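You operate a simulated robot arm through the tools that you are given. There is no shell and no other tool. Be economical: measure what you need, move in short steps, check, and stop when the job is done.

You run a simulated two-armed robot. Do the job below in one go: nothing can be reset, and whatever is moved stays where it is left.

TASK
Hold the yellow bowl on the top of the packing bench steady with one hand and put the felt roll from the top of the packing bench in it with the other.

Only the result counts: the job must be done as asked and must still hold three seconds after the hand-in. Knocking over, shifting, dropping, spilling or breaking anything else fails it.

THE ROBOT
Two 7-joint arms with two-finger parallel grippers on one trunk, on a base that drives. Base frame: it is fixed to the floor where the robot stands at the start and does not move with it; the origin is under the middle of the robot, x ahead of it, y to its left, z up. Units: mm, rad, N and s.
The left shoulder is at the start at [20, 138, 1275], the right one opposite. With the tool pointing down near the work surface each hand reaches from about 100 to 500 mm from the robot's upright axis, wherever it stands, measured 20 degrees to its own side. Places, roughly: yellow bowl [2250, -250, 1000]. Payload 1.57 kg a hand.
The tool frame of a hand sits at the grasp point between the pads (the TCP): z along the fingers, y along the line on which they close. The tips reach 30 mm beyond it. Largest opening 80 mm; finger width 17, thickness 12; the body of the gripper, 40 by 82 mm, starts 80 mm behind the TCP.
Orientation is that of the tool frame in the base frame, as a unit quaternion [w, x, y, z]. With the fingers straight down and closing along the base's y, the tool's x points along the base's -x, its y along +y and its z along -z.

THE INTERFACE
- The arms move only by the tool servo_tool. It takes "left_targets", "right_targets" or both (then of equal length, played together; a hand with none holds still); each is a list of rows, each a list of 3 entries, a list of its own where there are three numbers: the gripper command, from -1 (fully open) to 1 (shut), values between in proportion, then the shift along the tool's x, y, z in m, then the turn, a rotation vector about the tool's x, y, z in rad. In form: [[grip, [dx, dy, dz], [wx, wy, wz]], ...]. A call has 1 to 20 rows; each row is the pose to reach, as a shift and turn from the pose commanded when the call began, along the tool's axes at that moment. A row lasts 0.2 s, in which the tool goes at most 50 mm and 0.15 rad; a call with a longer step from one row to the next is refused whole, and so is a gripper value outside its range. Where a pose cannot be reached the arm comes as near as it can. A force on the tool above 40 N (or 10 N above the force at the start of the call, whichever is more), or a blocked arm, ends the call early, and 0.2 s more pass. Each finger travels about 45 mm/s and halts on what it meets, pressing with about 40 N; the grip force reading is that of the motor and also rises with nothing between the fingers. The clock runs only during rows and for 0.2 s after the last one: add rows that repeat a pose to give the fingers time. The reply holds the time, the measured pose of the TCP, the force on the tool along the base axes, the opening and the grip force, in the units named above and with some noise, with the torque about the TCP (base axes, N m) and any sound that the robot's microphone picked up.
- Cameras (640 x 400 px; columns grow to the right, rows downward): "scene" is now at [185.8, -27, 1234.7]; the picture's right is [-0.33, -0.95, 0.00], its down [0.14, -0.05, -0.99] and it looks along [0.94, -0.32, 0.14] (base axes); focal length 214 px, centre (320, 200). "left" rides on the left gripper at [72, 7, -122] in its tool frame; the picture's right is [-0.09, 1.00, 0.00], its down [-0.84, -0.08, -0.54] and it looks along [-0.54, -0.05, 0.84] (tool axes); focal length 238 px, centre (320, 200). "right" rides on the right gripper at [72, -7, -122] in its tool frame; the picture's right is [0.09, 1.00, 0.00], its down [-0.84, 0.08, -0.54] and it looks along [-0.54, 0.05, 0.84] (tool axes); focal length 238 px, centre (320, 200). There is no depth. A picture from a camera that has moved, and an enlarged one, comes with that camera's place and axes in the base frame and with its lens. The place of the scene camera against the robot may be out by one fixed shift of up to 12 mm in any direction.
- snapshot(camera): a new picture of that camera. It takes no simulated time.
- raise_lower(by): slides the trunk up (or, below 0, down) by that many mm; the arms and the scene camera ride with it, the base frame stays. It gives what a move gives, with no picture.
- roll_base(legs): drives the robot by 1 to 6 legs, each [ahead, left, turn to the left] in mm, mm and rad, along the robot's own axes; the way and the turn of a leg run together, so that a leg with both is an arc; at most 1500 mm and 3.142 rad a leg. The arms and the cameras ride along, it lands a little off, and it stops where it bumps. It gives what a move gives.
- turn_head(pan, tilt): turns the head with the scene camera to pan (to the left, within 1.047 rad either way) and tilt (down, from -0.506 to 1.204), counted from straight ahead of the robot. It gives what a move gives.
- close_up(camera, box): a new picture of the part [left, top, right, bottom] of that camera's present view, enlarged. It takes no simulated time.
- close_job(): hands the job in; it is judged then, once.

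Go step by step. Nothing tells you exact positions but the pictures and the camera data: compare them with the known pose of the tool, close in by small moves and look again before you grip or let go. The budget is 120 turns and 92 pictures, counting those below and the enlarged ones. Unless the task says otherwise, let go and move clear before handing in.

The tools are called after "Call:" as name(argument=value, ...) on one line, values as JSON. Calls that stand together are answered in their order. servo_tool: Moves the arms, as the interface text tells. Its arguments: {"type":"object","properties":{"left_targets":{"type":"array"},"right_targets":{"type":"array"}},"required":[]} The other tools are called the same way: raise_lower (by) slides the trunk up or down; roll_base (legs) drives the base; turn_head (pan, tilt) turns the head that bears the scene camera; snapshot (camera) takes a picture; close_up (camera, box) takes an enlarged picture of a part of a camera's view; close_job () hands the job in.

At the start:

```text
time_s: 0.0
left_tool_pos: [232.7, -3.9, 1187.6]
left_orientation: [-0.082, -0.006, 0.997, 0.002]
left_ft_force: [69.1, -8.3, -14.6]
left_torque: [1.29, 9.33, 0.83]
left_opening: 79.7
left_grip_force: 0.1
right_tool_pos: [220.0, -251.3, 1112.2]
right_orientation: [-0.1, -0.011, 0.994, -0.038]
right_ft_force: [0.1, 1.2, 0.5]
right_torque: [-0.02, -0.02, -0.02]
right_opening: 79.8
right_grip_force: 0.1
trunk travel left (down, up): [-650.0, 590.0]
robot x, y, heading: [0.9, 2.7, -0.005]
head pan, tilt: [-0.332, -0.143]
```

scene: 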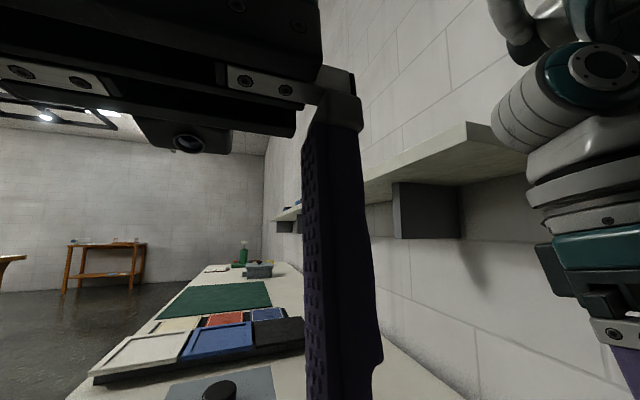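
right: 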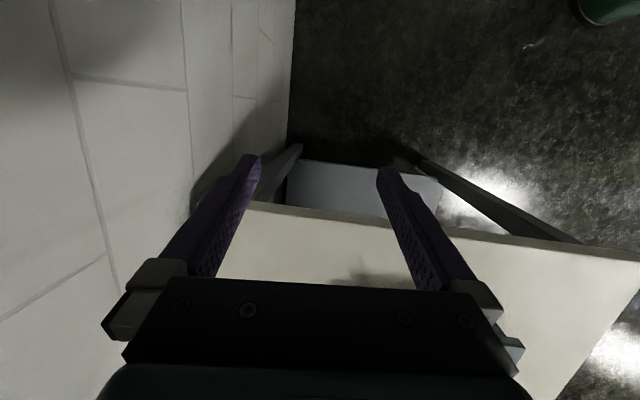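
left: 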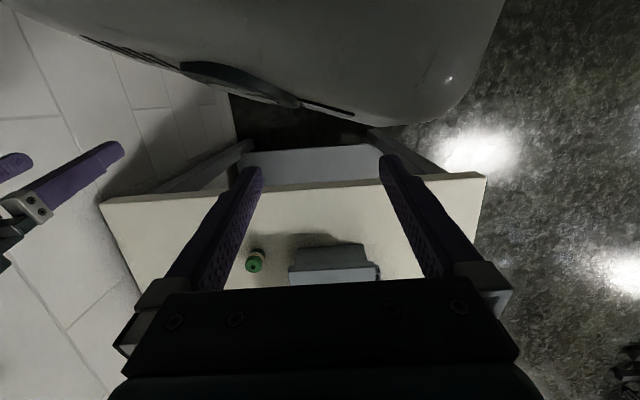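

The left hand hangs right in front of the head camera and reads 69 N, so it is probably pressing on the head. I'll ease it forward and to the left first, then look.

Call:
servo_tool(left_targets=[[-1, [-0.02, 0.0, 0], [0, 0, 0]], [-1, [-0.05, 0.02, 0], [0, 0, 0]], [-1, [-0.07, 0.06, 0], [0, 0, 0]], [-1, [-0.08, 0.1, 0], [0, 0, 0]], [-1, [-0.08, 0.14, 0], [0, 0, 0]], [-1, [-0.08, 0.18, 0], [0, 0, 0]], [-1, [-0.08, 0.22, 0], [0, 0, 0]]])

Call:
snapshot(camera="scene")

```text
time_s: 1.8
left_tool_pos: [296.8, 214.6, 1146.0]
left_orientation: [-0.136, 0.002, 0.991, 0.013]
left_ft_force: [-0.3, 0.1, -0.1]
left_torque: [0.03, -0.01, 0.0]
left_opening: 79.9
left_grip_force: 0.1
right_tool_pos: [219.7, -252.9, 1111.5]
right_orientation: [-0.102, -0.011, 0.994, -0.039]
right_ft_force: [0.6, -0.1, 0.3]
right_torque: [0.02, 0.01, 0.0]
right_opening: 79.9
right_grip_force: 0.1
trunk travel left (down, up): [-650.0, 590.0]
robot x, y, heading: [-2.7, 1.0, -0.0]
head pan, tilt: [-0.332, -0.143]
stopped in row 7 (left hand): the arm was blocked; the commanded pose is now the measured one
```

```text
88 pictures are left
camera scene: at [185.8, -27.0, 1234.6], right [-0.33, -0.95, 0.0], down [0.14, -0.05, -0.99], along [0.94, -0.32, 0.14], focal length 214 px, centre (320, 200)
```

scene: 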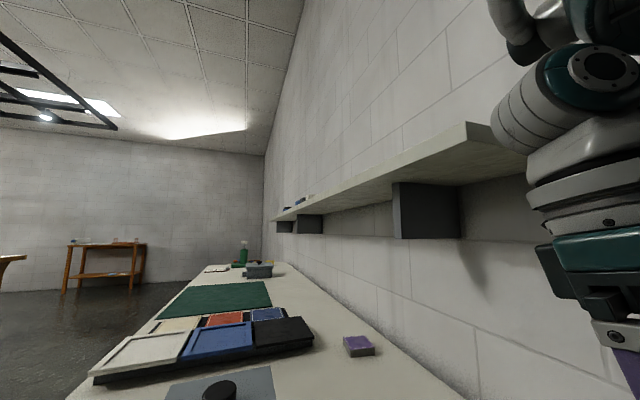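

The view is clear now: a long bench with a wall shelf above it on the right. I'll tilt the head down and pan for an overview.

Call:
turn_head(pan=-0.1, tilt=0.25)

Call:
snapshot(camera="scene")

Call:
turn_head(pan=0.8, tilt=0.25)

Call:
snapshot(camera="scene")

```text
time_s: 2.7
left_tool_pos: [297.3, 215.1, 1145.8]
left_orientation: [-0.138, 0.002, 0.99, 0.015]
left_ft_force: [-0.7, 1.0, -1.1]
left_torque: [-0.01, 0.01, 0.02]
left_opening: 80.0
left_grip_force: 0.0
right_tool_pos: [218.8, -251.8, 1111.2]
right_orientation: [-0.102, -0.011, 0.994, -0.04]
right_ft_force: [0.0, 0.2, 0.5]
right_torque: [-0.01, 0.0, 0.03]
right_opening: 80.2
right_grip_force: 0.1
trunk travel left (down, up): [-650.0, 590.0]
robot x, y, heading: [1.4, -3.7, 0.001]
head pan, tilt: [-0.099, 0.25]
```

```text
87 pictures are left
camera scene: at [197.9, -8.5, 1199.1], right [-0.1, -0.99, 0.0], down [-0.24, 0.02, -0.97], along [0.96, -0.1, -0.25], focal length 214 px, centre (320, 200)
```

scene: 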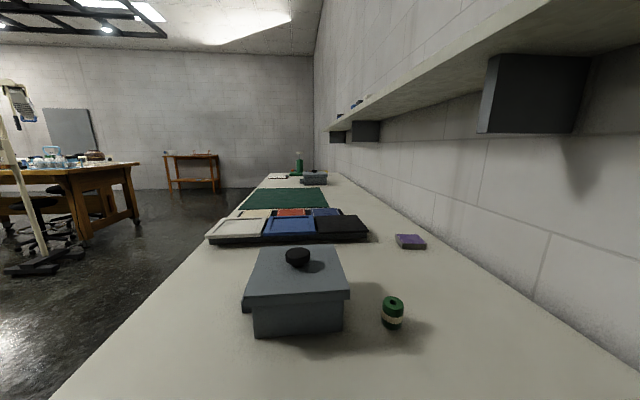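

```text
time_s: 3.9
left_tool_pos: [298.5, 214.2, 1145.9]
left_orientation: [-0.137, 0.003, 0.991, 0.014]
left_ft_force: [-0.1, -0.1, 0.6]
left_torque: [0.01, 0.03, 0.01]
left_opening: 80.3
left_grip_force: 0.1
right_tool_pos: [219.4, -252.2, 1111.7]
right_orientation: [-0.102, -0.011, 0.994, -0.04]
right_ft_force: [0.0, 0.7, 0.8]
right_torque: [0.0, 0.0, -0.02]
right_opening: 79.8
right_grip_force: 0.1
trunk travel left (down, up): [-650.0, 590.0]
robot x, y, heading: [1.6, 2.1, -0.002]
head pan, tilt: [0.799, 0.25]
```

```text
86 pictures are left
camera scene: at [170.1, 67.7, 1199.0], right [0.72, -0.7, 0.0], down [-0.17, -0.18, -0.97], along [0.68, 0.69, -0.25], focal length 214 px, centre (320, 200)
```

scene: 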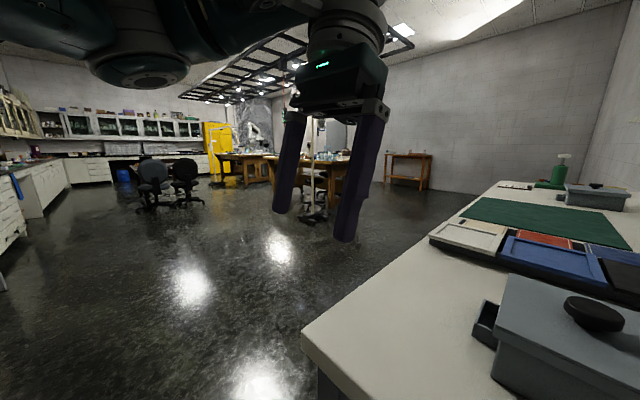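

I'll look at the far end of the bench enlarged; the bowl should show near there.

Call:
turn_head(pan=-0.1, tilt=0.25)

Call:
close_up(camera="scene", box=[220, 130, 380, 230])

```text
time_s: 5.1
left_tool_pos: [299.0, 214.2, 1146.3]
left_orientation: [-0.136, 0.003, 0.991, 0.014]
left_ft_force: [-0.3, -0.3, 0.1]
left_torque: [-0.01, -0.06, 0.0]
left_opening: 80.0
left_grip_force: 0.0
right_tool_pos: [219.1, -252.1, 1111.9]
right_orientation: [-0.101, -0.011, 0.994, -0.039]
right_ft_force: [0.1, 0.1, 0.3]
right_torque: [0.0, 0.02, 0.02]
right_opening: 80.2
right_grip_force: 0.0
trunk travel left (down, up): [-650.0, 590.0]
robot x, y, heading: [-1.2, 1.0, -0.003]
head pan, tilt: [-0.099, 0.25]
```

```text
4.00 times, centred on (300, 180) of scene
camera zoom: at [197.9, -8.4, 1199.0], right [-0.1, -1.0, 0.0], down [-0.25, 0.02, -0.97], along [0.96, -0.1, -0.25], focal length 858 px, centre (400, 280)
```

zoom: 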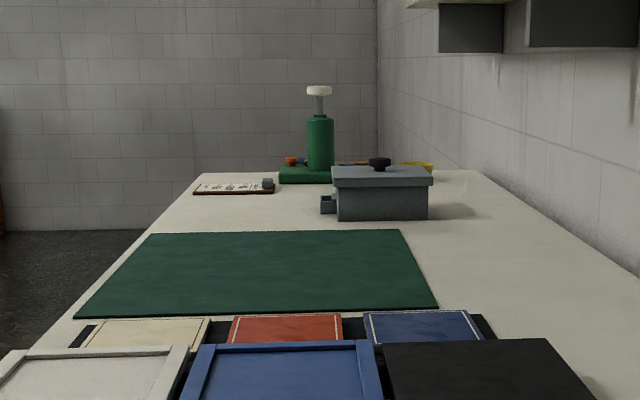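

Bench top is roughly z≈900, running x≈350–2500; the yellow bowl is behind the far grey box. Now a close look at the small green roll near me and other small things.

Call:
close_up(camera="scene", box=[350, 220, 450, 350])

Call:
close_up(camera="scene", box=[265, 150, 345, 200])

Call:
snapshot(camera="left")

Call:
snapshot(camera="right")

```text
3.08 times, centred on (400, 285) of scene
camera zoom: at [197.9, -8.4, 1199.0], right [-0.1, -1.0, 0.0], down [-0.25, 0.02, -0.97], along [0.96, -0.1, -0.25], focal length 660 px, centre (74, -62)
```

zoom: 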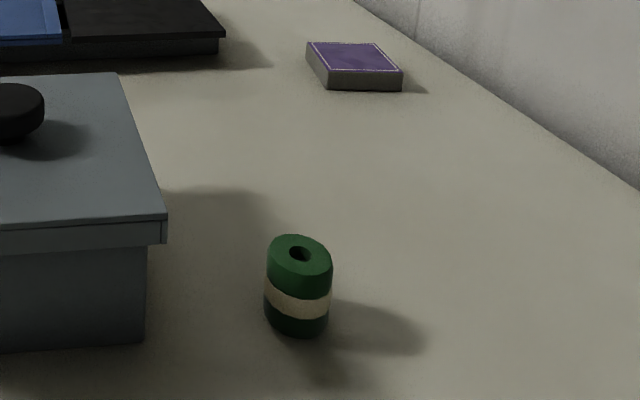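

```text
8.00 times, centred on (305, 175) of scene
camera zoom: at [197.9, -8.4, 1199.0], right [-0.1, -1.0, 0.0], down [-0.25, 0.02, -0.97], along [0.96, -0.1, -0.25], focal length 1716 px, centre (440, 400)
```

zoom: 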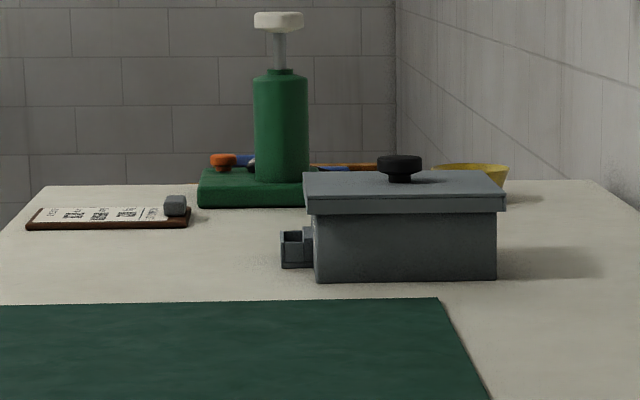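

```text
82 pictures are left
camera left: at [261.4, 218.2, 1281.3], right [0.1, 1.0, 0.0], down [0.95, -0.09, 0.29], along [0.29, -0.03, -0.96], focal length 238 px, centre (320, 200)
```

left: 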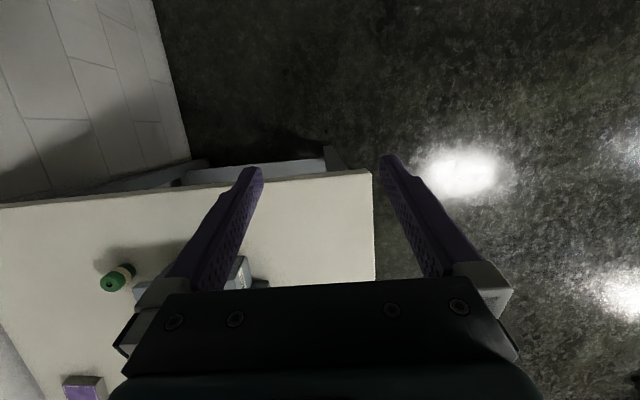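

```text
81 pictures are left
camera right: at [172.8, -250.6, 1245.5], right [-0.12, 0.99, -0.06], down [0.93, 0.13, 0.35], along [0.36, -0.01, -0.93], focal length 238 px, centre (320, 200)
```

right: 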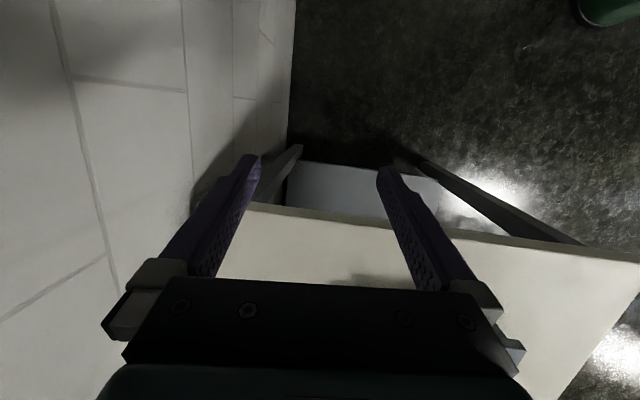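

The green roll with the tan band stands at about (472, -150), top z≈955, Ø≈34; I take it for the felt roll. I'll edge forward a little so the right hand reaches it comfortably.

Call:
roll_base(legs=[[45, 0, 0]])

Call:
servo_tool(right_targets=[[-1, [-0.02, 0.01, 0], [-0.03, -0.1, 0.01]], [-1, [-0.06, 0.025, 0.0], [-0.078, -0.203, 0.022]], [-1, [-0.1, 0.04, 0.0], [-0.078, -0.203, 0.022]], [-1, [-0.14, 0.06, 0.0], [-0.078, -0.203, 0.022]], [-1, [-0.17, 0.08, 0.0], [-0.078, -0.203, 0.022]]])

Call:
snapshot(camera="right")

```text
time_s: 6.0
left_tool_pos: [342.0, 214.2, 1145.3]
left_orientation: [-0.135, 0.003, 0.991, 0.014]
left_ft_force: [0.5, 0.5, 0.2]
left_torque: [-0.03, -0.03, -0.05]
left_opening: 80.1
left_grip_force: 0.0
right_tool_pos: [262.7, -251.8, 1111.6]
right_orientation: [-0.101, -0.012, 0.994, -0.039]
right_ft_force: [0.2, -0.1, 1.1]
right_torque: [-0.04, -0.02, 0.0]
right_opening: 80.3
right_grip_force: 0.0
trunk travel left (down, up): [-650.0, 590.0]
robot x, y, heading: [40.4, -1.8, -0.002]
head pan, tilt: [-0.099, 0.25]
```

```text
time_s: 7.2
left_tool_pos: [343.2, 215.2, 1145.1]
left_orientation: [-0.136, 0.002, 0.991, 0.015]
left_ft_force: [-0.2, 0.1, 1.5]
left_torque: [0.0, 0.0, -0.01]
left_opening: 80.0
left_grip_force: 0.1
right_tool_pos: [428.2, -169.8, 1070.9]
right_orientation: [0.0, -0.001, 1.0, -0.001]
right_ft_force: [-0.8, 0.1, 0.0]
right_torque: [0.0, -0.02, 0.0]
right_opening: 80.0
right_grip_force: 0.1
trunk travel left (down, up): [-650.0, 590.0]
robot x, y, heading: [46.0, 0.4, -0.001]
head pan, tilt: [-0.099, 0.25]
```

```text
80 pictures are left
camera right: at [355.1, -176.4, 1192.8], right [-0.09, 1.0, 0.0], down [0.84, 0.08, 0.54], along [0.54, 0.05, -0.84], focal length 238 px, centre (320, 200)
```

right: 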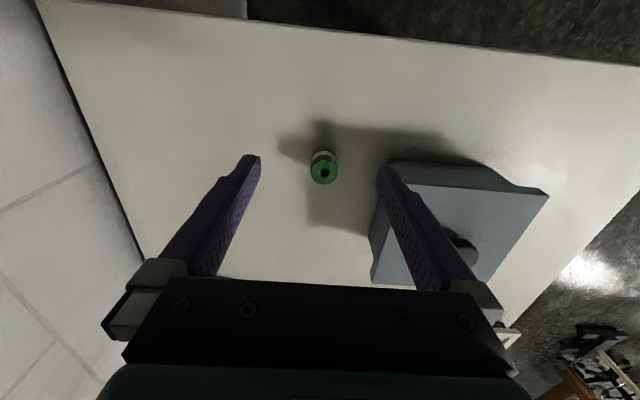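

The roll sits at about (472, -160), with the grey lidded box close on its +y side, so I'll use a reduced opening. I'll go above it and check.

Call:
servo_tool(right_targets=[[-0.4, [-0.015, 0.003, 0.015], [0, 0, 0]], [-0.4, [-0.03, 0.006, 0.03], [0, 0, 0]], [-0.4, [-0.044, 0.008, 0.05], [0, 0, 0]], [-0.4, [-0.044, 0.008, 0.05], [0, 0, 0]]])

Call:
snapshot(camera="right")

Call:
snapshot(camera="scene")

```text
time_s: 8.2
left_tool_pos: [343.6, 214.1, 1144.8]
left_orientation: [-0.137, 0.002, 0.991, 0.014]
left_ft_force: [1.0, 0.0, 0.8]
left_torque: [0.01, -0.01, 0.02]
left_opening: 80.2
left_grip_force: 0.1
right_tool_pos: [473.3, -163.1, 1020.0]
right_orientation: [0.0, -0.001, 1.0, -0.001]
right_ft_force: [-0.3, -0.8, -1.1]
right_torque: [0.01, 0.0, -0.01]
right_opening: 55.9
right_grip_force: 0.0
trunk travel left (down, up): [-650.0, 590.0]
robot x, y, heading: [43.6, -1.8, 0.004]
head pan, tilt: [-0.099, 0.25]
```

```text
79 pictures are left
camera right: at [400.4, -169.0, 1141.1], right [-0.09, 1.0, 0.0], down [0.84, 0.08, 0.54], along [0.54, 0.05, -0.84], focal length 238 px, centre (320, 200)
```

right: 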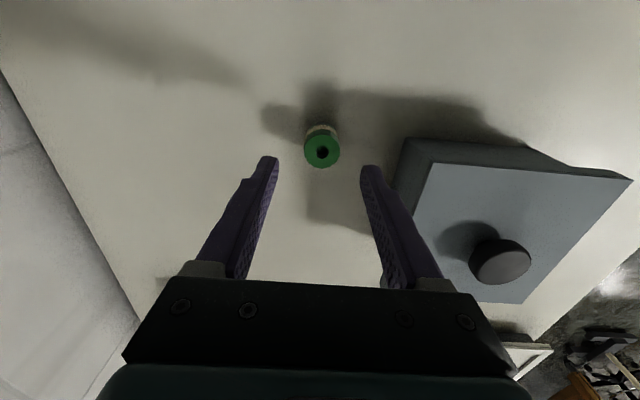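

```text
78 pictures are left
camera scene: at [242.2, -8.5, 1199.0], right [-0.1, -1.0, 0.0], down [-0.25, 0.02, -0.97], along [0.96, -0.1, -0.25], focal length 214 px, centre (320, 200)
```

scene: 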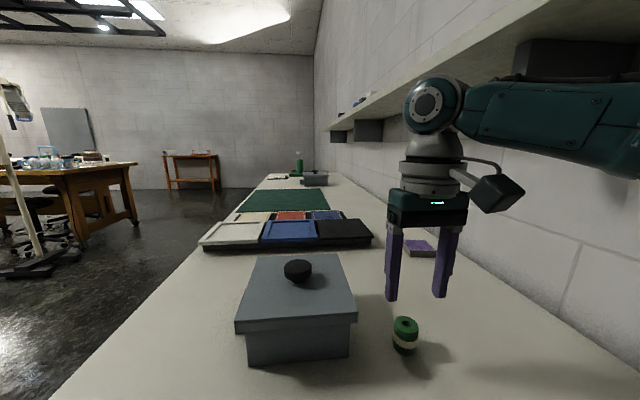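

Refined: roll top near (481, -160, ~940). I'll descend partway straddling it and check from both cameras.

Call:
servo_tool(right_targets=[[-0.4, [-0.008, 0.002, 0.0], [0, 0, 0]], [-0.4, [-0.008, 0.002, 0.025], [0, 0, 0]], [-0.4, [-0.008, 0.002, 0.05], [0, 0, 0]], [-0.4, [-0.008, 0.002, 0.06], [0, 0, 0]]])

Call:
snapshot(camera="right")

Call:
close_up(camera="scene", box=[340, 240, 500, 380])

```text
time_s: 9.2
left_tool_pos: [341.6, 214.9, 1145.6]
left_orientation: [-0.137, 0.003, 0.99, 0.014]
left_ft_force: [-0.6, 0.4, 0.6]
left_torque: [0.04, 0.04, 0.05]
left_opening: 80.2
left_grip_force: 0.0
right_tool_pos: [480.7, -160.7, 960.7]
right_orientation: [0.0, -0.001, 1.0, -0.001]
right_ft_force: [0.1, 0.0, -0.1]
right_torque: [0.02, 0.01, 0.01]
right_opening: 56.2
right_grip_force: 0.1
trunk travel left (down, up): [-650.0, 590.0]
robot x, y, heading: [43.3, -2.0, -0.002]
head pan, tilt: [-0.099, 0.25]
```

```text
77 pictures are left
camera right: at [407.9, -167.6, 1082.2], right [-0.09, 1.0, 0.0], down [0.84, 0.08, 0.54], along [0.54, 0.05, -0.84], focal length 238 px, centre (320, 200)
```

right: 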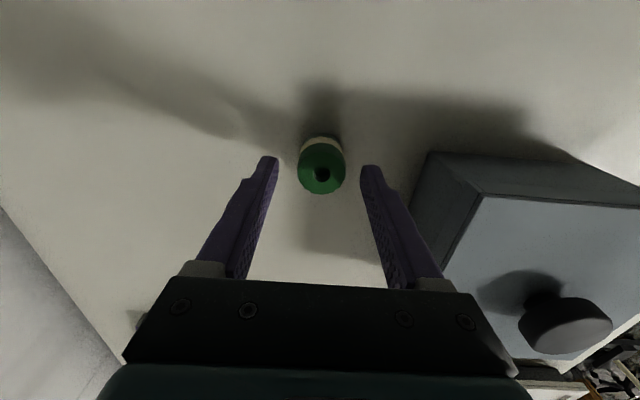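

```text
2.86 times, centred on (420, 310) of scene
camera zoom: at [242.2, -8.5, 1199.0], right [-0.1, -1.0, 0.0], down [-0.25, 0.02, -0.97], along [0.96, -0.1, -0.25], focal length 613 px, centre (34, -114)
```

zoom: 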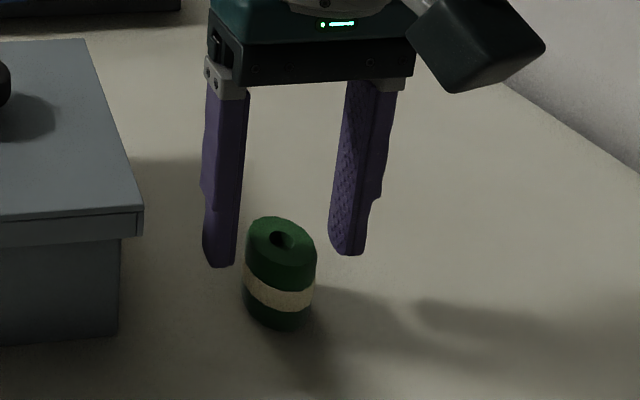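

The roll is between the fingers; I'll lower about 22 mm and look before closing.

Call:
servo_tool(right_targets=[[-0.4, [0, 0.0, 0.008], [0, 0, 0]], [-0.4, [0, 0, 0.016], [0, 0, 0]], [-0.4, [0, 0, 0.022], [0, 0, 0]]])

Call:
snapshot(camera="right")

Call:
close_up(camera="scene", box=[340, 240, 500, 380])

```text
time_s: 10.0
left_tool_pos: [342.9, 215.2, 1146.0]
left_orientation: [-0.137, 0.003, 0.99, 0.014]
left_ft_force: [0.2, 0.9, -0.1]
left_torque: [-0.01, 0.02, 0.01]
left_opening: 80.2
left_grip_force: 0.1
right_tool_pos: [480.1, -160.1, 939.9]
right_orientation: [0.0, -0.001, 1.0, -0.001]
right_ft_force: [0.1, 0.4, -0.4]
right_torque: [0.01, -0.02, -0.03]
right_opening: 55.9
right_grip_force: 0.1
trunk travel left (down, up): [-650.0, 590.0]
robot x, y, heading: [46.9, -2.7, -0.001]
head pan, tilt: [-0.099, 0.25]
```

```text
75 pictures are left
camera right: at [407.5, -167.7, 1060.8], right [-0.09, 1.0, 0.0], down [0.84, 0.08, 0.54], along [0.54, 0.05, -0.84], focal length 238 px, centre (320, 200)
```

right: 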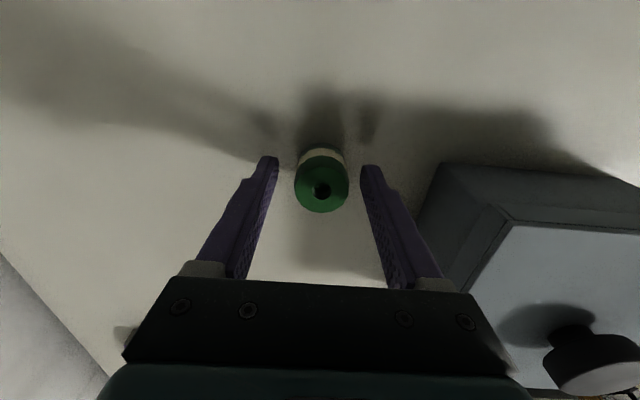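

```text
2.86 times, centred on (420, 310) of scene
camera zoom: at [242.2, -8.5, 1199.1], right [-0.1, -1.0, 0.0], down [-0.25, 0.02, -0.97], along [0.96, -0.1, -0.25], focal length 613 px, centre (34, -114)
```

zoom: 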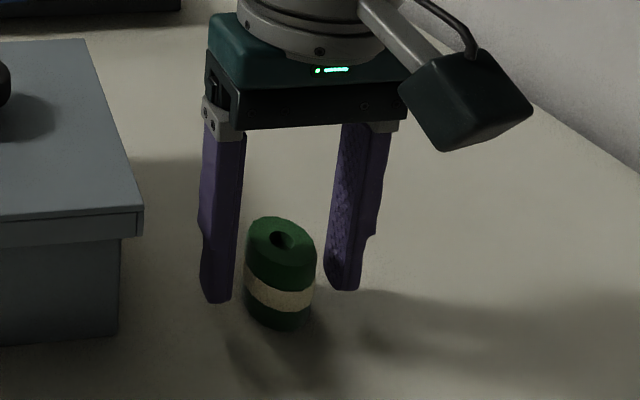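

Aligned: roll centred between the pads, top z≈935. I'll lower 5 mm more and close.

Call:
servo_tool(right_targets=[[-0.4, [0.001, 0.0, 0.005], [0, 0, 0]], [0.2, [0.001, 0, 0.005], [0, 0, 0]], [0.6, [0.001, 0, 0.005], [0, 0, 0]], [0.6, [0.001, 0, 0.005], [0, 0, 0]], [0.6, [0.001, 0, 0.005], [0, 0, 0]]])

Call:
snapshot(camera="right")

```text
time_s: 11.2
left_tool_pos: [342.7, 214.8, 1145.3]
left_orientation: [-0.137, 0.003, 0.99, 0.014]
left_ft_force: [0.5, -0.6, 1.1]
left_torque: [-0.05, -0.01, -0.01]
left_opening: 80.0
left_grip_force: 0.0
right_tool_pos: [478.4, -161.2, 934.1]
right_orientation: [0.0, -0.001, 1.0, -0.001]
right_ft_force: [-0.6, 0.9, -0.6]
right_torque: [0.0, 0.0, 0.06]
right_opening: 31.1
right_grip_force: 35.3
trunk travel left (down, up): [-650.0, 590.0]
robot x, y, heading: [45.9, -0.6, -0.002]
head pan, tilt: [-0.099, 0.25]
```

```text
73 pictures are left
camera right: at [406.3, -167.6, 1055.7], right [-0.09, 1.0, 0.0], down [0.84, 0.08, 0.54], along [0.54, 0.05, -0.84], focal length 238 px, centre (320, 200)
```

right: 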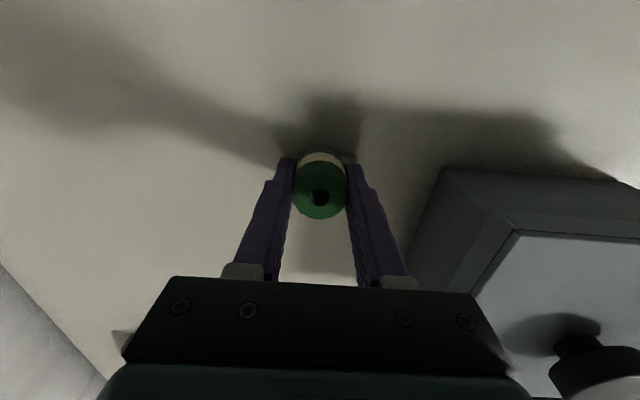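

Held at 31 mm. Lift and retract toward the body.

Call:
servo_tool(right_targets=[[0.6, [0, 0, -0.02], [0, 0, 0]], [0.6, [0, 0, -0.05], [0, 0, 0]], [0.6, [0, 0, -0.09], [0, 0, 0]], [0.6, [0, 0, -0.13], [0, 0, 0]], [0.6, [0, 0, -0.17], [0, 0, 0]], [0.6, [0.04, 0, -0.18], [0, 0, 0]], [0.6, [0.08, 0, -0.18], [0, 0, 0]], [0.6, [0.12, 0, -0.18], [0, 0, 0]], [0.6, [0.16, 0, -0.18], [0, 0, 0]], [0.6, [0.19, 0, -0.18], [0, 0, 0]]])

Call:
snapshot(camera="right")

```text
time_s: 13.4
left_tool_pos: [342.4, 214.3, 1145.7]
left_orientation: [-0.137, 0.003, 0.991, 0.014]
left_ft_force: [-0.8, 0.4, -0.1]
left_torque: [0.01, 0.03, 0.01]
left_opening: 80.0
left_grip_force: 0.1
right_tool_pos: [285.9, -163.9, 1108.3]
right_orientation: [-0.017, 0.004, 1.0, -0.006]
right_ft_force: [-0.7, -0.6, -0.7]
right_torque: [0.03, 0.01, 0.01]
right_opening: 29.9
right_grip_force: 39.2
trunk travel left (down, up): [-650.0, 590.0]
robot x, y, heading: [44.4, 1.4, -0.005]
head pan, tilt: [-0.099, 0.25]
```

```text
72 pictures are left
camera right: at [217.0, -168.0, 1231.6], right [-0.08, 1.0, -0.01], down [0.86, 0.08, 0.51], along [0.51, 0.04, -0.86], focal length 238 px, centre (320, 200)
```

right: 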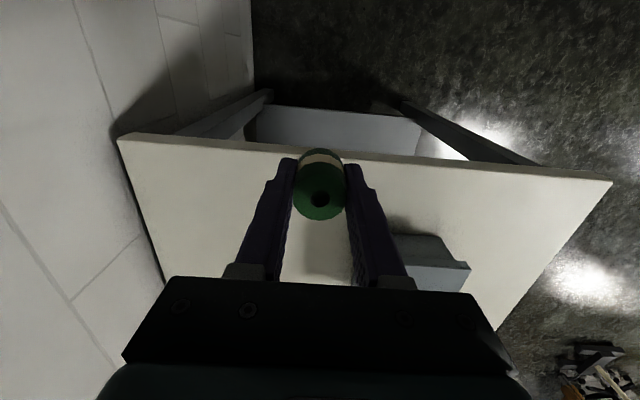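

The roll is held securely. Now drive around the bench's open side to its far end: back, left, ahead, then turn to face the bowl.

Call:
roll_base(legs=[[-150, 0, 0], [0, 950, 0], [1500, 0, 0], [1450, 0, 0], [0, 0, -2.3]])

Call:
turn_head(pan=0.0, tilt=0.3)

Call:
snapshot(camera="scene")

```text
time_s: 38.6
left_tool_pos: [2811.0, 516.1, 1145.4]
left_orientation: [-0.042, 0.909, 0.394, 0.13]
left_ft_force: [-1.1, 0.7, 0.6]
left_torque: [0.0, 0.01, -0.02]
left_opening: 80.2
left_grip_force: 0.0
right_tool_pos: [2575.4, 815.0, 1107.3]
right_orientation: [-0.013, 0.915, 0.402, 0.009]
right_ft_force: [0.0, 0.0, -0.1]
right_torque: [0.0, -0.01, 0.0]
right_opening: 31.5
right_grip_force: 39.8
trunk travel left (down, up): [-650.0, 590.0]
robot x, y, heading: [2857.9, 882.3, -2.318]
head pan, tilt: [-0.099, 0.25]
```

```text
time_s: 39.3
left_tool_pos: [2812.5, 517.0, 1145.0]
left_orientation: [-0.041, 0.909, 0.394, 0.131]
left_ft_force: [-0.2, -0.4, -0.7]
left_torque: [0.02, -0.02, -0.02]
left_opening: 80.0
left_grip_force: 0.0
right_tool_pos: [2576.2, 815.5, 1106.6]
right_orientation: [-0.013, 0.915, 0.403, 0.011]
right_ft_force: [-1.5, -0.2, -1.1]
right_torque: [0.02, 0.01, -0.04]
right_opening: 31.2
right_grip_force: 40.0
trunk travel left (down, up): [-650.0, 590.0]
robot x, y, heading: [2854.8, 876.5, -2.321]
head pan, tilt: [0.0, 0.3]
```

```text
71 pictures are left
camera scene: at [2731.5, 739.8, 1194.3], right [-0.73, 0.68, 0.0], down [0.2, 0.22, -0.96], along [-0.65, -0.7, -0.3], focal length 214 px, centre (320, 200)
```

scene: 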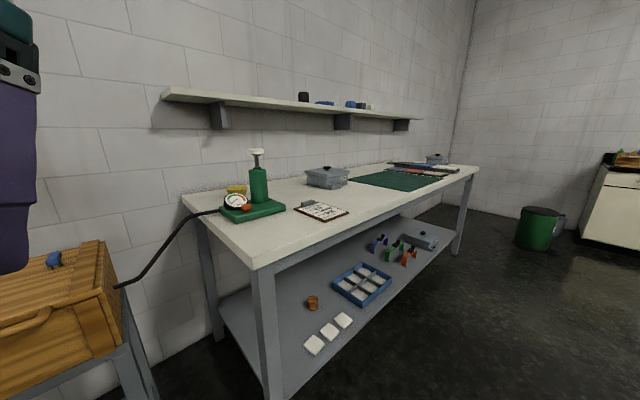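

A wooden crate on a stand, with a hose to the green pump, sits off the far end of the bench. I'll look closely.

Call:
close_up(camera="scene", box=[160, 130, 380, 270])

Call:
turn_head(pan=0.5, tilt=0.4)

Call:
snapshot(camera="scene")

```text
2.86 times, centred on (270, 200) of scene
camera zoom: at [2731.5, 739.8, 1194.3], right [-0.73, 0.68, 0.0], down [0.2, 0.22, -0.96], along [-0.65, -0.7, -0.3], focal length 613 px, centre (463, 200)
```

zoom: 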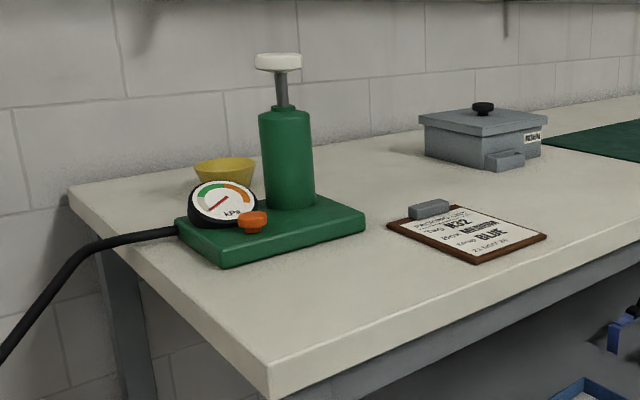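

```text
time_s: 40.2
left_tool_pos: [2811.9, 515.7, 1145.9]
left_orientation: [-0.043, 0.909, 0.395, 0.131]
left_ft_force: [0.3, 0.7, -0.2]
left_torque: [0.01, -0.02, -0.01]
left_opening: 80.0
left_grip_force: 0.0
right_tool_pos: [2575.2, 814.4, 1106.5]
right_orientation: [-0.013, 0.915, 0.403, 0.011]
right_ft_force: [0.5, 0.0, -0.7]
right_torque: [-0.01, 0.01, -0.02]
right_opening: 31.4
right_grip_force: 40.2
trunk travel left (down, up): [-650.0, 590.0]
robot x, y, heading: [2856.9, 880.3, -2.318]
head pan, tilt: [0.499, 0.4]
```

```text
69 pictures are left
camera scene: at [2772.2, 718.4, 1185.1], right [-0.97, 0.25, 0.0], down [0.1, 0.38, -0.92], along [-0.23, -0.89, -0.39], focal length 214 px, centre (320, 200)
```

scene: 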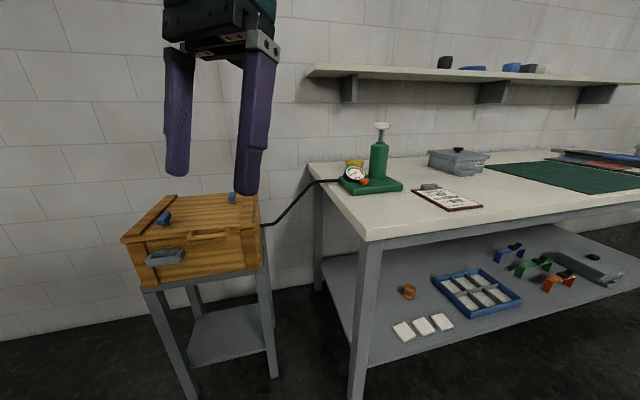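

The bowl is in the back corner at about (2340, -265), rim z≈947, between pump and wall and under the wall shelf; the crate stand blocks the bench end. I need to know how close my base can get, so I look straight down at it.

Call:
turn_head(pan=0.0, tilt=1.2)

Call:
snapshot(camera="scene")

Call:
snapshot(camera="left")

```text
time_s: 41.4
left_tool_pos: [2812.0, 516.0, 1145.0]
left_orientation: [-0.043, 0.909, 0.394, 0.131]
left_ft_force: [0.9, -0.2, 0.7]
left_torque: [-0.01, -0.02, -0.03]
left_opening: 79.9
left_grip_force: 0.1
right_tool_pos: [2575.7, 815.1, 1106.6]
right_orientation: [-0.014, 0.915, 0.403, 0.011]
right_ft_force: [0.7, 0.0, 0.1]
right_torque: [-0.04, -0.01, 0.0]
right_opening: 31.4
right_grip_force: 40.2
trunk travel left (down, up): [-650.0, 590.0]
robot x, y, heading: [2859.2, 881.0, -2.319]
head pan, tilt: [0.0, 1.201]
```

```text
68 pictures are left
camera scene: at [2757.0, 767.1, 1122.3], right [-0.73, 0.68, 0.0], down [0.63, 0.68, -0.36], along [-0.25, -0.27, -0.93], focal length 214 px, centre (320, 200)
```

scene: 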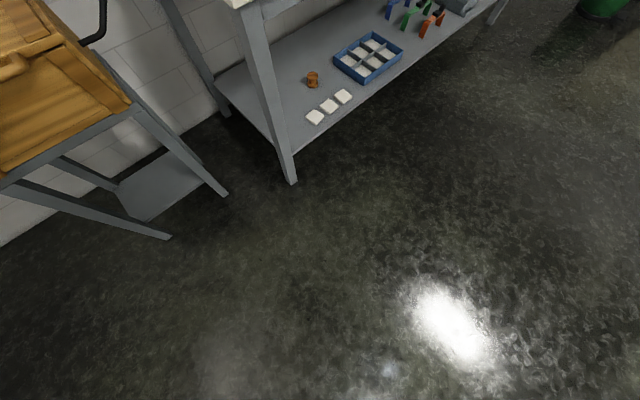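

```text
67 pictures are left
camera left: at [2838.4, 541.4, 1281.1], right [0.66, -0.75, 0.0], down [-0.72, -0.63, 0.29], along [-0.22, -0.2, -0.96], focal length 238 px, centre (320, 200)
```

left: 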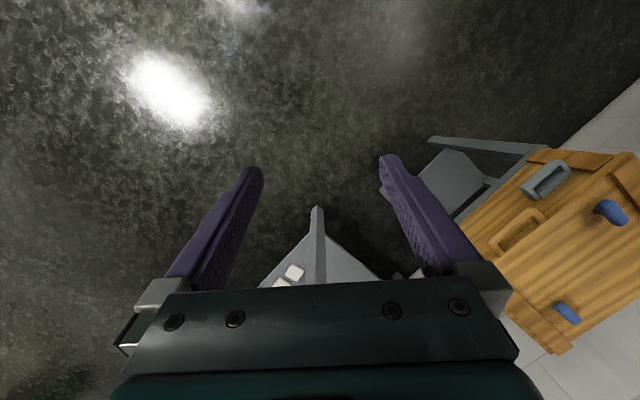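

No base is visible beneath me at all. I'll turn the left hand so that its camera looks back at my own body, to learn what the trunk and base look like.

Call:
servo_tool(left_targets=[[-1, [0, 0, 0], [0, 0, 0.14]], [-1, [0, 0, 0], [0, 0, 0.28]], [-1, [0, 0, 0], [0, 0, 0.42]], [-1, [0, 0, 0], [0, 0, 0.56]], [-1, [0, 0, 0], [0, 0, 0.7]], [-1, [0, 0, 0], [0, 0, 0.84]], [-1, [0, 0, 0], [0, 0, 0.98]], [-1, [0, 0, 0], [0, 0, 1.12]], [-1, [0, 0, 0], [0, 0, 1.26]], [-1, [0, 0, 0], [0, 0, 1.4]], [-1, [0, 0, 0], [0, 0, 1.54]], [-1, [0, 0, 0], [0, 0, 1.68]], [-1, [0, 0, 0], [0, 0, 1.82]], [-1, [0, 0, 0], [0, 0, 1.96]]])

Call:
snapshot(camera="left")

```text
time_s: 44.4
left_tool_pos: [2812.7, 515.5, 1144.9]
left_orientation: [-0.131, 0.833, -0.537, 0.037]
left_ft_force: [0.4, 0.3, 0.5]
left_torque: [0.02, -0.02, 0.03]
left_opening: 80.2
left_grip_force: 0.0
right_tool_pos: [2576.4, 814.4, 1106.2]
right_orientation: [-0.012, 0.915, 0.403, 0.01]
right_ft_force: [-0.6, -0.6, 0.5]
right_torque: [0.03, 0.0, 0.0]
right_opening: 31.3
right_grip_force: 39.6
trunk travel left (down, up): [-650.0, 590.0]
robot x, y, heading: [2859.2, 881.7, -2.319]
head pan, tilt: [0.0, 1.201]
```

```text
66 pictures are left
camera left: at [2811.1, 427.9, 1253.9], right [-0.92, -0.3, -0.25], down [-0.39, 0.69, 0.61], along [-0.01, 0.66, -0.75], focal length 238 px, centre (320, 200)
```

left: 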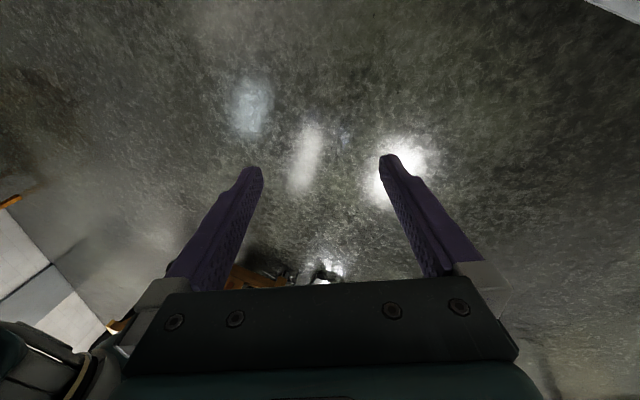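

No pedestal is visible below about z 900, so the robot may clear things low down. I'll test by edging toward the gap between bench end and crate, well above everything with the hands, and see whether it bumps.

Call:
roll_base(legs=[[395, 136, 0]])

```text
time_s: 46.9
left_tool_pos: [2654.5, 140.2, 1144.1]
left_orientation: [-0.131, 0.836, -0.531, 0.038]
left_ft_force: [0.1, 0.5, -0.7]
left_torque: [0.01, -0.03, 0.02]
left_opening: 80.1
left_grip_force: 0.1
right_tool_pos: [2415.7, 437.4, 1106.8]
right_orientation: [-0.013, 0.914, 0.406, 0.01]
right_ft_force: [-0.2, -0.3, -0.1]
right_torque: [0.0, -0.02, -0.01]
right_opening: 31.4
right_grip_force: 39.6
trunk travel left (down, up): [-650.0, 590.0]
robot x, y, heading: [2698.1, 504.2, -2.306]
head pan, tilt: [0.0, 1.201]
```

Call:
roll_base(legs=[[74, 67, 0]])

Call:
roll_base(legs=[[60, 54, 0]])

Call:
turn_head(pan=0.0, tilt=0.7)

Call:
snapshot(camera="scene")

```text
time_s: 48.0
left_tool_pos: [2655.7, 40.7, 1144.7]
left_orientation: [-0.132, 0.835, -0.532, 0.038]
left_ft_force: [0.2, 0.0, -0.5]
left_torque: [0.0, -0.03, -0.01]
left_opening: 79.9
left_grip_force: 0.1
right_tool_pos: [2417.2, 336.7, 1106.9]
right_orientation: [-0.014, 0.914, 0.406, 0.011]
right_ft_force: [0.1, 0.8, -0.2]
right_torque: [0.02, -0.02, -0.03]
right_opening: 31.2
right_grip_force: 39.6
trunk travel left (down, up): [-650.0, 590.0]
robot x, y, heading: [2701.2, 403.6, -2.313]
head pan, tilt: [0.0, 1.201]
```

```text
time_s: 49.1
left_tool_pos: [2655.0, -40.1, 1145.0]
left_orientation: [-0.132, 0.835, -0.532, 0.039]
left_ft_force: [-1.1, -0.3, 0.5]
left_torque: [0.0, -0.02, -0.02]
left_opening: 79.9
left_grip_force: 0.1
right_tool_pos: [2416.3, 256.5, 1106.7]
right_orientation: [-0.013, 0.913, 0.407, 0.01]
right_ft_force: [-0.3, -0.4, 0.2]
right_torque: [0.03, 0.01, 0.01]
right_opening: 31.1
right_grip_force: 40.1
trunk travel left (down, up): [-650.0, 590.0]
robot x, y, heading: [2700.1, 323.3, -2.312]
head pan, tilt: [0.0, 1.201]
```

```text
time_s: 50.0
left_tool_pos: [2655.9, -39.4, 1144.4]
left_orientation: [-0.132, 0.836, -0.531, 0.037]
left_ft_force: [0.5, 0.7, -0.1]
left_torque: [-0.02, 0.0, 0.01]
left_opening: 79.9
left_grip_force: 0.0
right_tool_pos: [2417.2, 256.1, 1106.4]
right_orientation: [-0.014, 0.913, 0.407, 0.011]
right_ft_force: [0.4, 0.1, 0.1]
right_torque: [-0.01, -0.05, -0.03]
right_opening: 31.1
right_grip_force: 40.1
trunk travel left (down, up): [-650.0, 590.0]
robot x, y, heading: [2700.0, 326.9, -2.311]
head pan, tilt: [0.0, 0.7]
```

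```text
65 pictures are left
camera scene: at [2578.2, 189.0, 1158.1], right [-0.74, 0.67, 0.0], down [0.43, 0.48, -0.76], along [-0.52, -0.56, -0.64], focal length 214 px, centre (320, 200)
```

scene: 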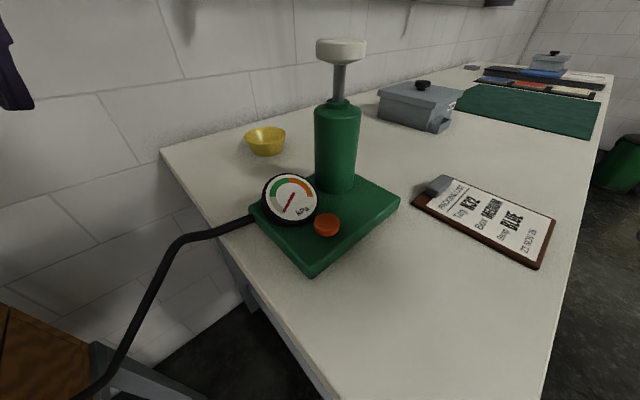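

No bump even 144 mm from the bench corner, so I can work from the gap between bench end and crate, above the hose. Bowl is confirmed at (2343, -263), rim z≈945. First I pull both hands in and unwind the left wrist.

Call:
servo_tool(left_targets=[[-1, [-0.01, 0, 0], [0, 0, -0.149]], [-1, [-0.02, 0, 0], [0, 0, -0.298]], [-1, [-0.03, 0, 0], [0, 0, -0.447]], [-1, [-0.04, 0, 0], [0, 0, -0.596]], [-1, [-0.05, -0.002, 0], [0, 0, -0.745]], [-1, [-0.06, -0.003, 0.0], [0, 0, -0.894]], [-1, [-0.07, -0.004, 0.005], [0, 0, -1.043]], [-1, [-0.08, -0.005, 0.005], [0, 0, -1.192]], [-1, [-0.09, -0.006, 0.01], [0, 0, -1.341]], [-1, [-0.1, -0.007, 0.01], [0, 0, -1.49]], [-1, [-0.105, -0.007, 0.01], [0, 0, -1.639]], [-1, [-0.105, -0.007, 0.01], [0, 0, -1.788]], [-1, [-0.105, -0.007, 0.01], [0, 0, -1.937]], [-1, [-0.105, -0.007, 0.01], [0, 0, -2.086]], [-1, [-0.105, -0.007, 0.01], [0, 0, -2.235]], [-1, [-0.105, -0.007, 0.01], [0, 0, -2.384]], [-1, [-0.105, -0.007, 0.01], [0, 0, -2.533]], [-1, [-0.105, -0.007, 0.01], [0, 0, -2.682]], [-1, [-0.105, -0.007, 0.01], [0, 0, -2.831]], [-1, [-0.105, -0.007, 0.01], [0, 0, -2.97]]])

Call:
servo_tool(right_targets=[[0.6, [0.02, 0, 0], [0, 0, 0]], [0.6, [0.04, 0, 0], [0, 0, 0]], [0.6, [0.06, 0, 0], [0, 0, 0]], [0.6, [0.08, 0, 0], [0, 0, 0]], [0.6, [0.1, 0, 0], [0, 0, 0]]])

```text
time_s: 54.2
left_tool_pos: [2618.1, 58.4, 1144.4]
left_orientation: [0.026, 0.601, 0.788, 0.134]
left_ft_force: [-0.1, 0.9, 0.2]
left_torque: [-0.04, 0.01, -0.01]
left_opening: 79.9
left_grip_force: 0.0
right_tool_pos: [2416.6, 256.3, 1106.6]
right_orientation: [-0.014, 0.913, 0.407, 0.011]
right_ft_force: [-0.7, -0.2, 0.3]
right_torque: [0.03, 0.04, 0.02]
right_opening: 31.5
right_grip_force: 39.9
trunk travel left (down, up): [-650.0, 590.0]
robot x, y, heading: [2695.2, 326.8, -2.309]
head pan, tilt: [0.0, 0.7]
```

```text
time_s: 55.4
left_tool_pos: [2617.4, 58.2, 1145.3]
left_orientation: [0.026, 0.601, 0.787, 0.135]
left_ft_force: [-0.2, -0.1, -0.3]
left_torque: [-0.01, -0.01, 0.02]
left_opening: 79.8
left_grip_force: 0.0
right_tool_pos: [2461.2, 295.0, 1109.6]
right_orientation: [-0.035, 0.914, 0.402, 0.038]
right_ft_force: [-0.1, -0.2, -0.2]
right_torque: [-0.04, -0.02, -0.01]
right_opening: 31.4
right_grip_force: 40.0
right hand out of reach, approached as far as the arm can: row 3, 4, 5
trunk travel left (down, up): [-650.0, 590.0]
robot x, y, heading: [2696.5, 323.3, -2.315]
head pan, tilt: [0.0, 0.7]
```

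Call:
roll_base(legs=[[0, 0, -0.285], [93, 160, 0]])

Call:
turn_head(pan=0.0, tilt=0.6)

Call:
snapshot(camera="scene")

Call:
snapshot(camera="left")

```text
time_s: 57.9
left_tool_pos: [2549.6, -90.7, 1145.0]
left_orientation: [0.045, 0.707, 0.693, 0.13]
left_ft_force: [0.0, 0.2, 0.5]
left_torque: [0.0, 0.0, 0.03]
left_opening: 80.0
left_grip_force: 0.0
right_tool_pos: [2467.3, 179.5, 1109.8]
right_orientation: [-0.038, 0.96, 0.276, 0.037]
right_ft_force: [0.2, 0.2, -0.3]
right_torque: [-0.03, 0.0, 0.02]
right_opening: 31.3
right_grip_force: 39.8
trunk travel left (down, up): [-650.0, 590.0]
robot x, y, heading: [2703.4, 140.6, -2.597]
head pan, tilt: [0.0, 0.7]
```

```text
time_s: 58.6
left_tool_pos: [2550.5, -92.9, 1144.0]
left_orientation: [0.045, 0.707, 0.693, 0.13]
left_ft_force: [0.2, 0.5, 0.3]
left_torque: [-0.05, -0.01, 0.01]
left_opening: 80.0
left_grip_force: 0.1
right_tool_pos: [2467.1, 179.9, 1109.5]
right_orientation: [-0.04, 0.959, 0.277, 0.04]
right_ft_force: [-0.5, 0.0, -1.0]
right_torque: [0.03, -0.02, -0.01]
right_opening: 31.2
right_grip_force: 40.4
trunk travel left (down, up): [-650.0, 590.0]
robot x, y, heading: [2706.8, 144.6, -2.596]
head pan, tilt: [0.0, 0.6]
```

```text
64 pictures are left
camera scene: at [2546.5, 43.7, 1166.8], right [-0.52, 0.85, 0.0], down [0.48, 0.29, -0.82], along [-0.7, -0.43, -0.57], focal length 214 px, centre (320, 200)
```

scene: 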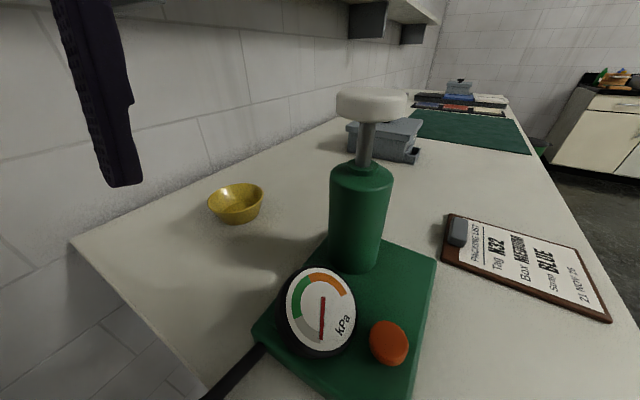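

```text
63 pictures are left
camera left: at [2526.6, -33.7, 1271.2], right [0.96, -0.13, 0.23], down [-0.21, -0.89, 0.4], along [0.16, -0.44, -0.89], focal length 238 px, centre (320, 200)
```

left: 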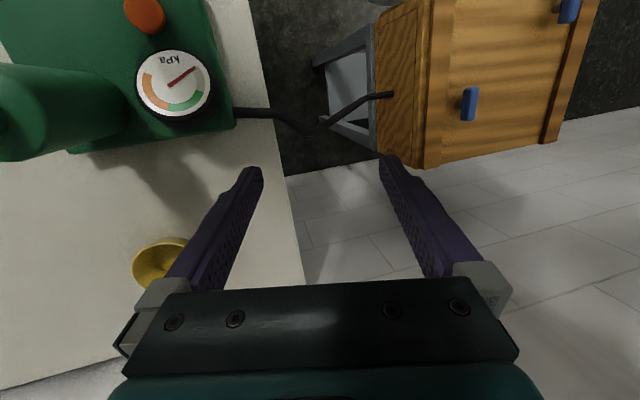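

Call:
roll_base(legs=[[84, 139, 0]])

Call:
snapshot(camera="scene")

Call:
snapshot(camera="left")

```text
time_s: 59.8
left_tool_pos: [2575.9, -164.2, 1131.7]
left_orientation: [0.066, 0.752, 0.643, 0.128]
left_ft_force: [1.3, 0.6, 0.0]
left_torque: [0.0, -0.02, 0.01]
left_opening: 80.0
left_grip_force: 0.0
right_tool_pos: [2479.9, 92.4, 1105.5]
right_orientation: [-0.047, 0.958, 0.279, 0.046]
right_ft_force: [-0.4, -0.3, 0.6]
right_torque: [-0.06, 0.0, -0.03]
right_opening: 31.4
right_grip_force: 39.8
trunk travel left (down, up): [-650.0, 590.0]
robot x, y, heading: [2706.9, 40.4, -2.594]
head pan, tilt: [0.0, 0.6]
stopped in leg 1: the robot was blocked; the commanded pose is now the measured one
```

```text
62 pictures are left
camera scene: at [2557.4, -46.0, 1163.8], right [-0.52, 0.85, 0.01], down [0.49, 0.3, -0.82], along [-0.7, -0.42, -0.58], focal length 214 px, centre (320, 200)
```

scene: 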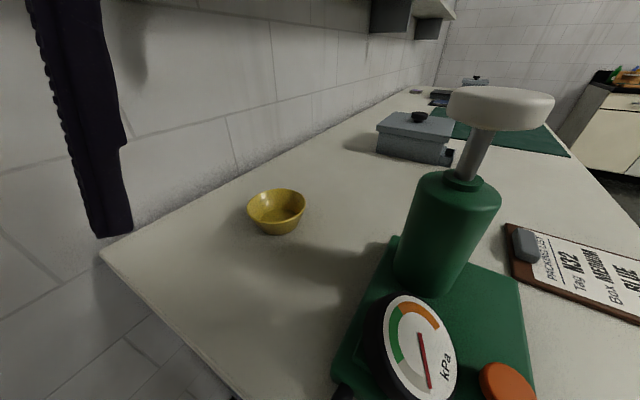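

```text
61 pictures are left
camera left: at [2558.2, -102.3, 1257.3], right [0.93, -0.25, 0.25], down [-0.34, -0.85, 0.41], along [0.11, -0.47, -0.88], focal length 238 px, centre (320, 200)
```

left: 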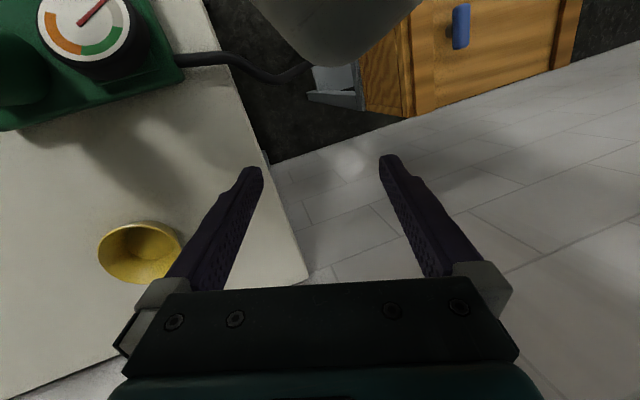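

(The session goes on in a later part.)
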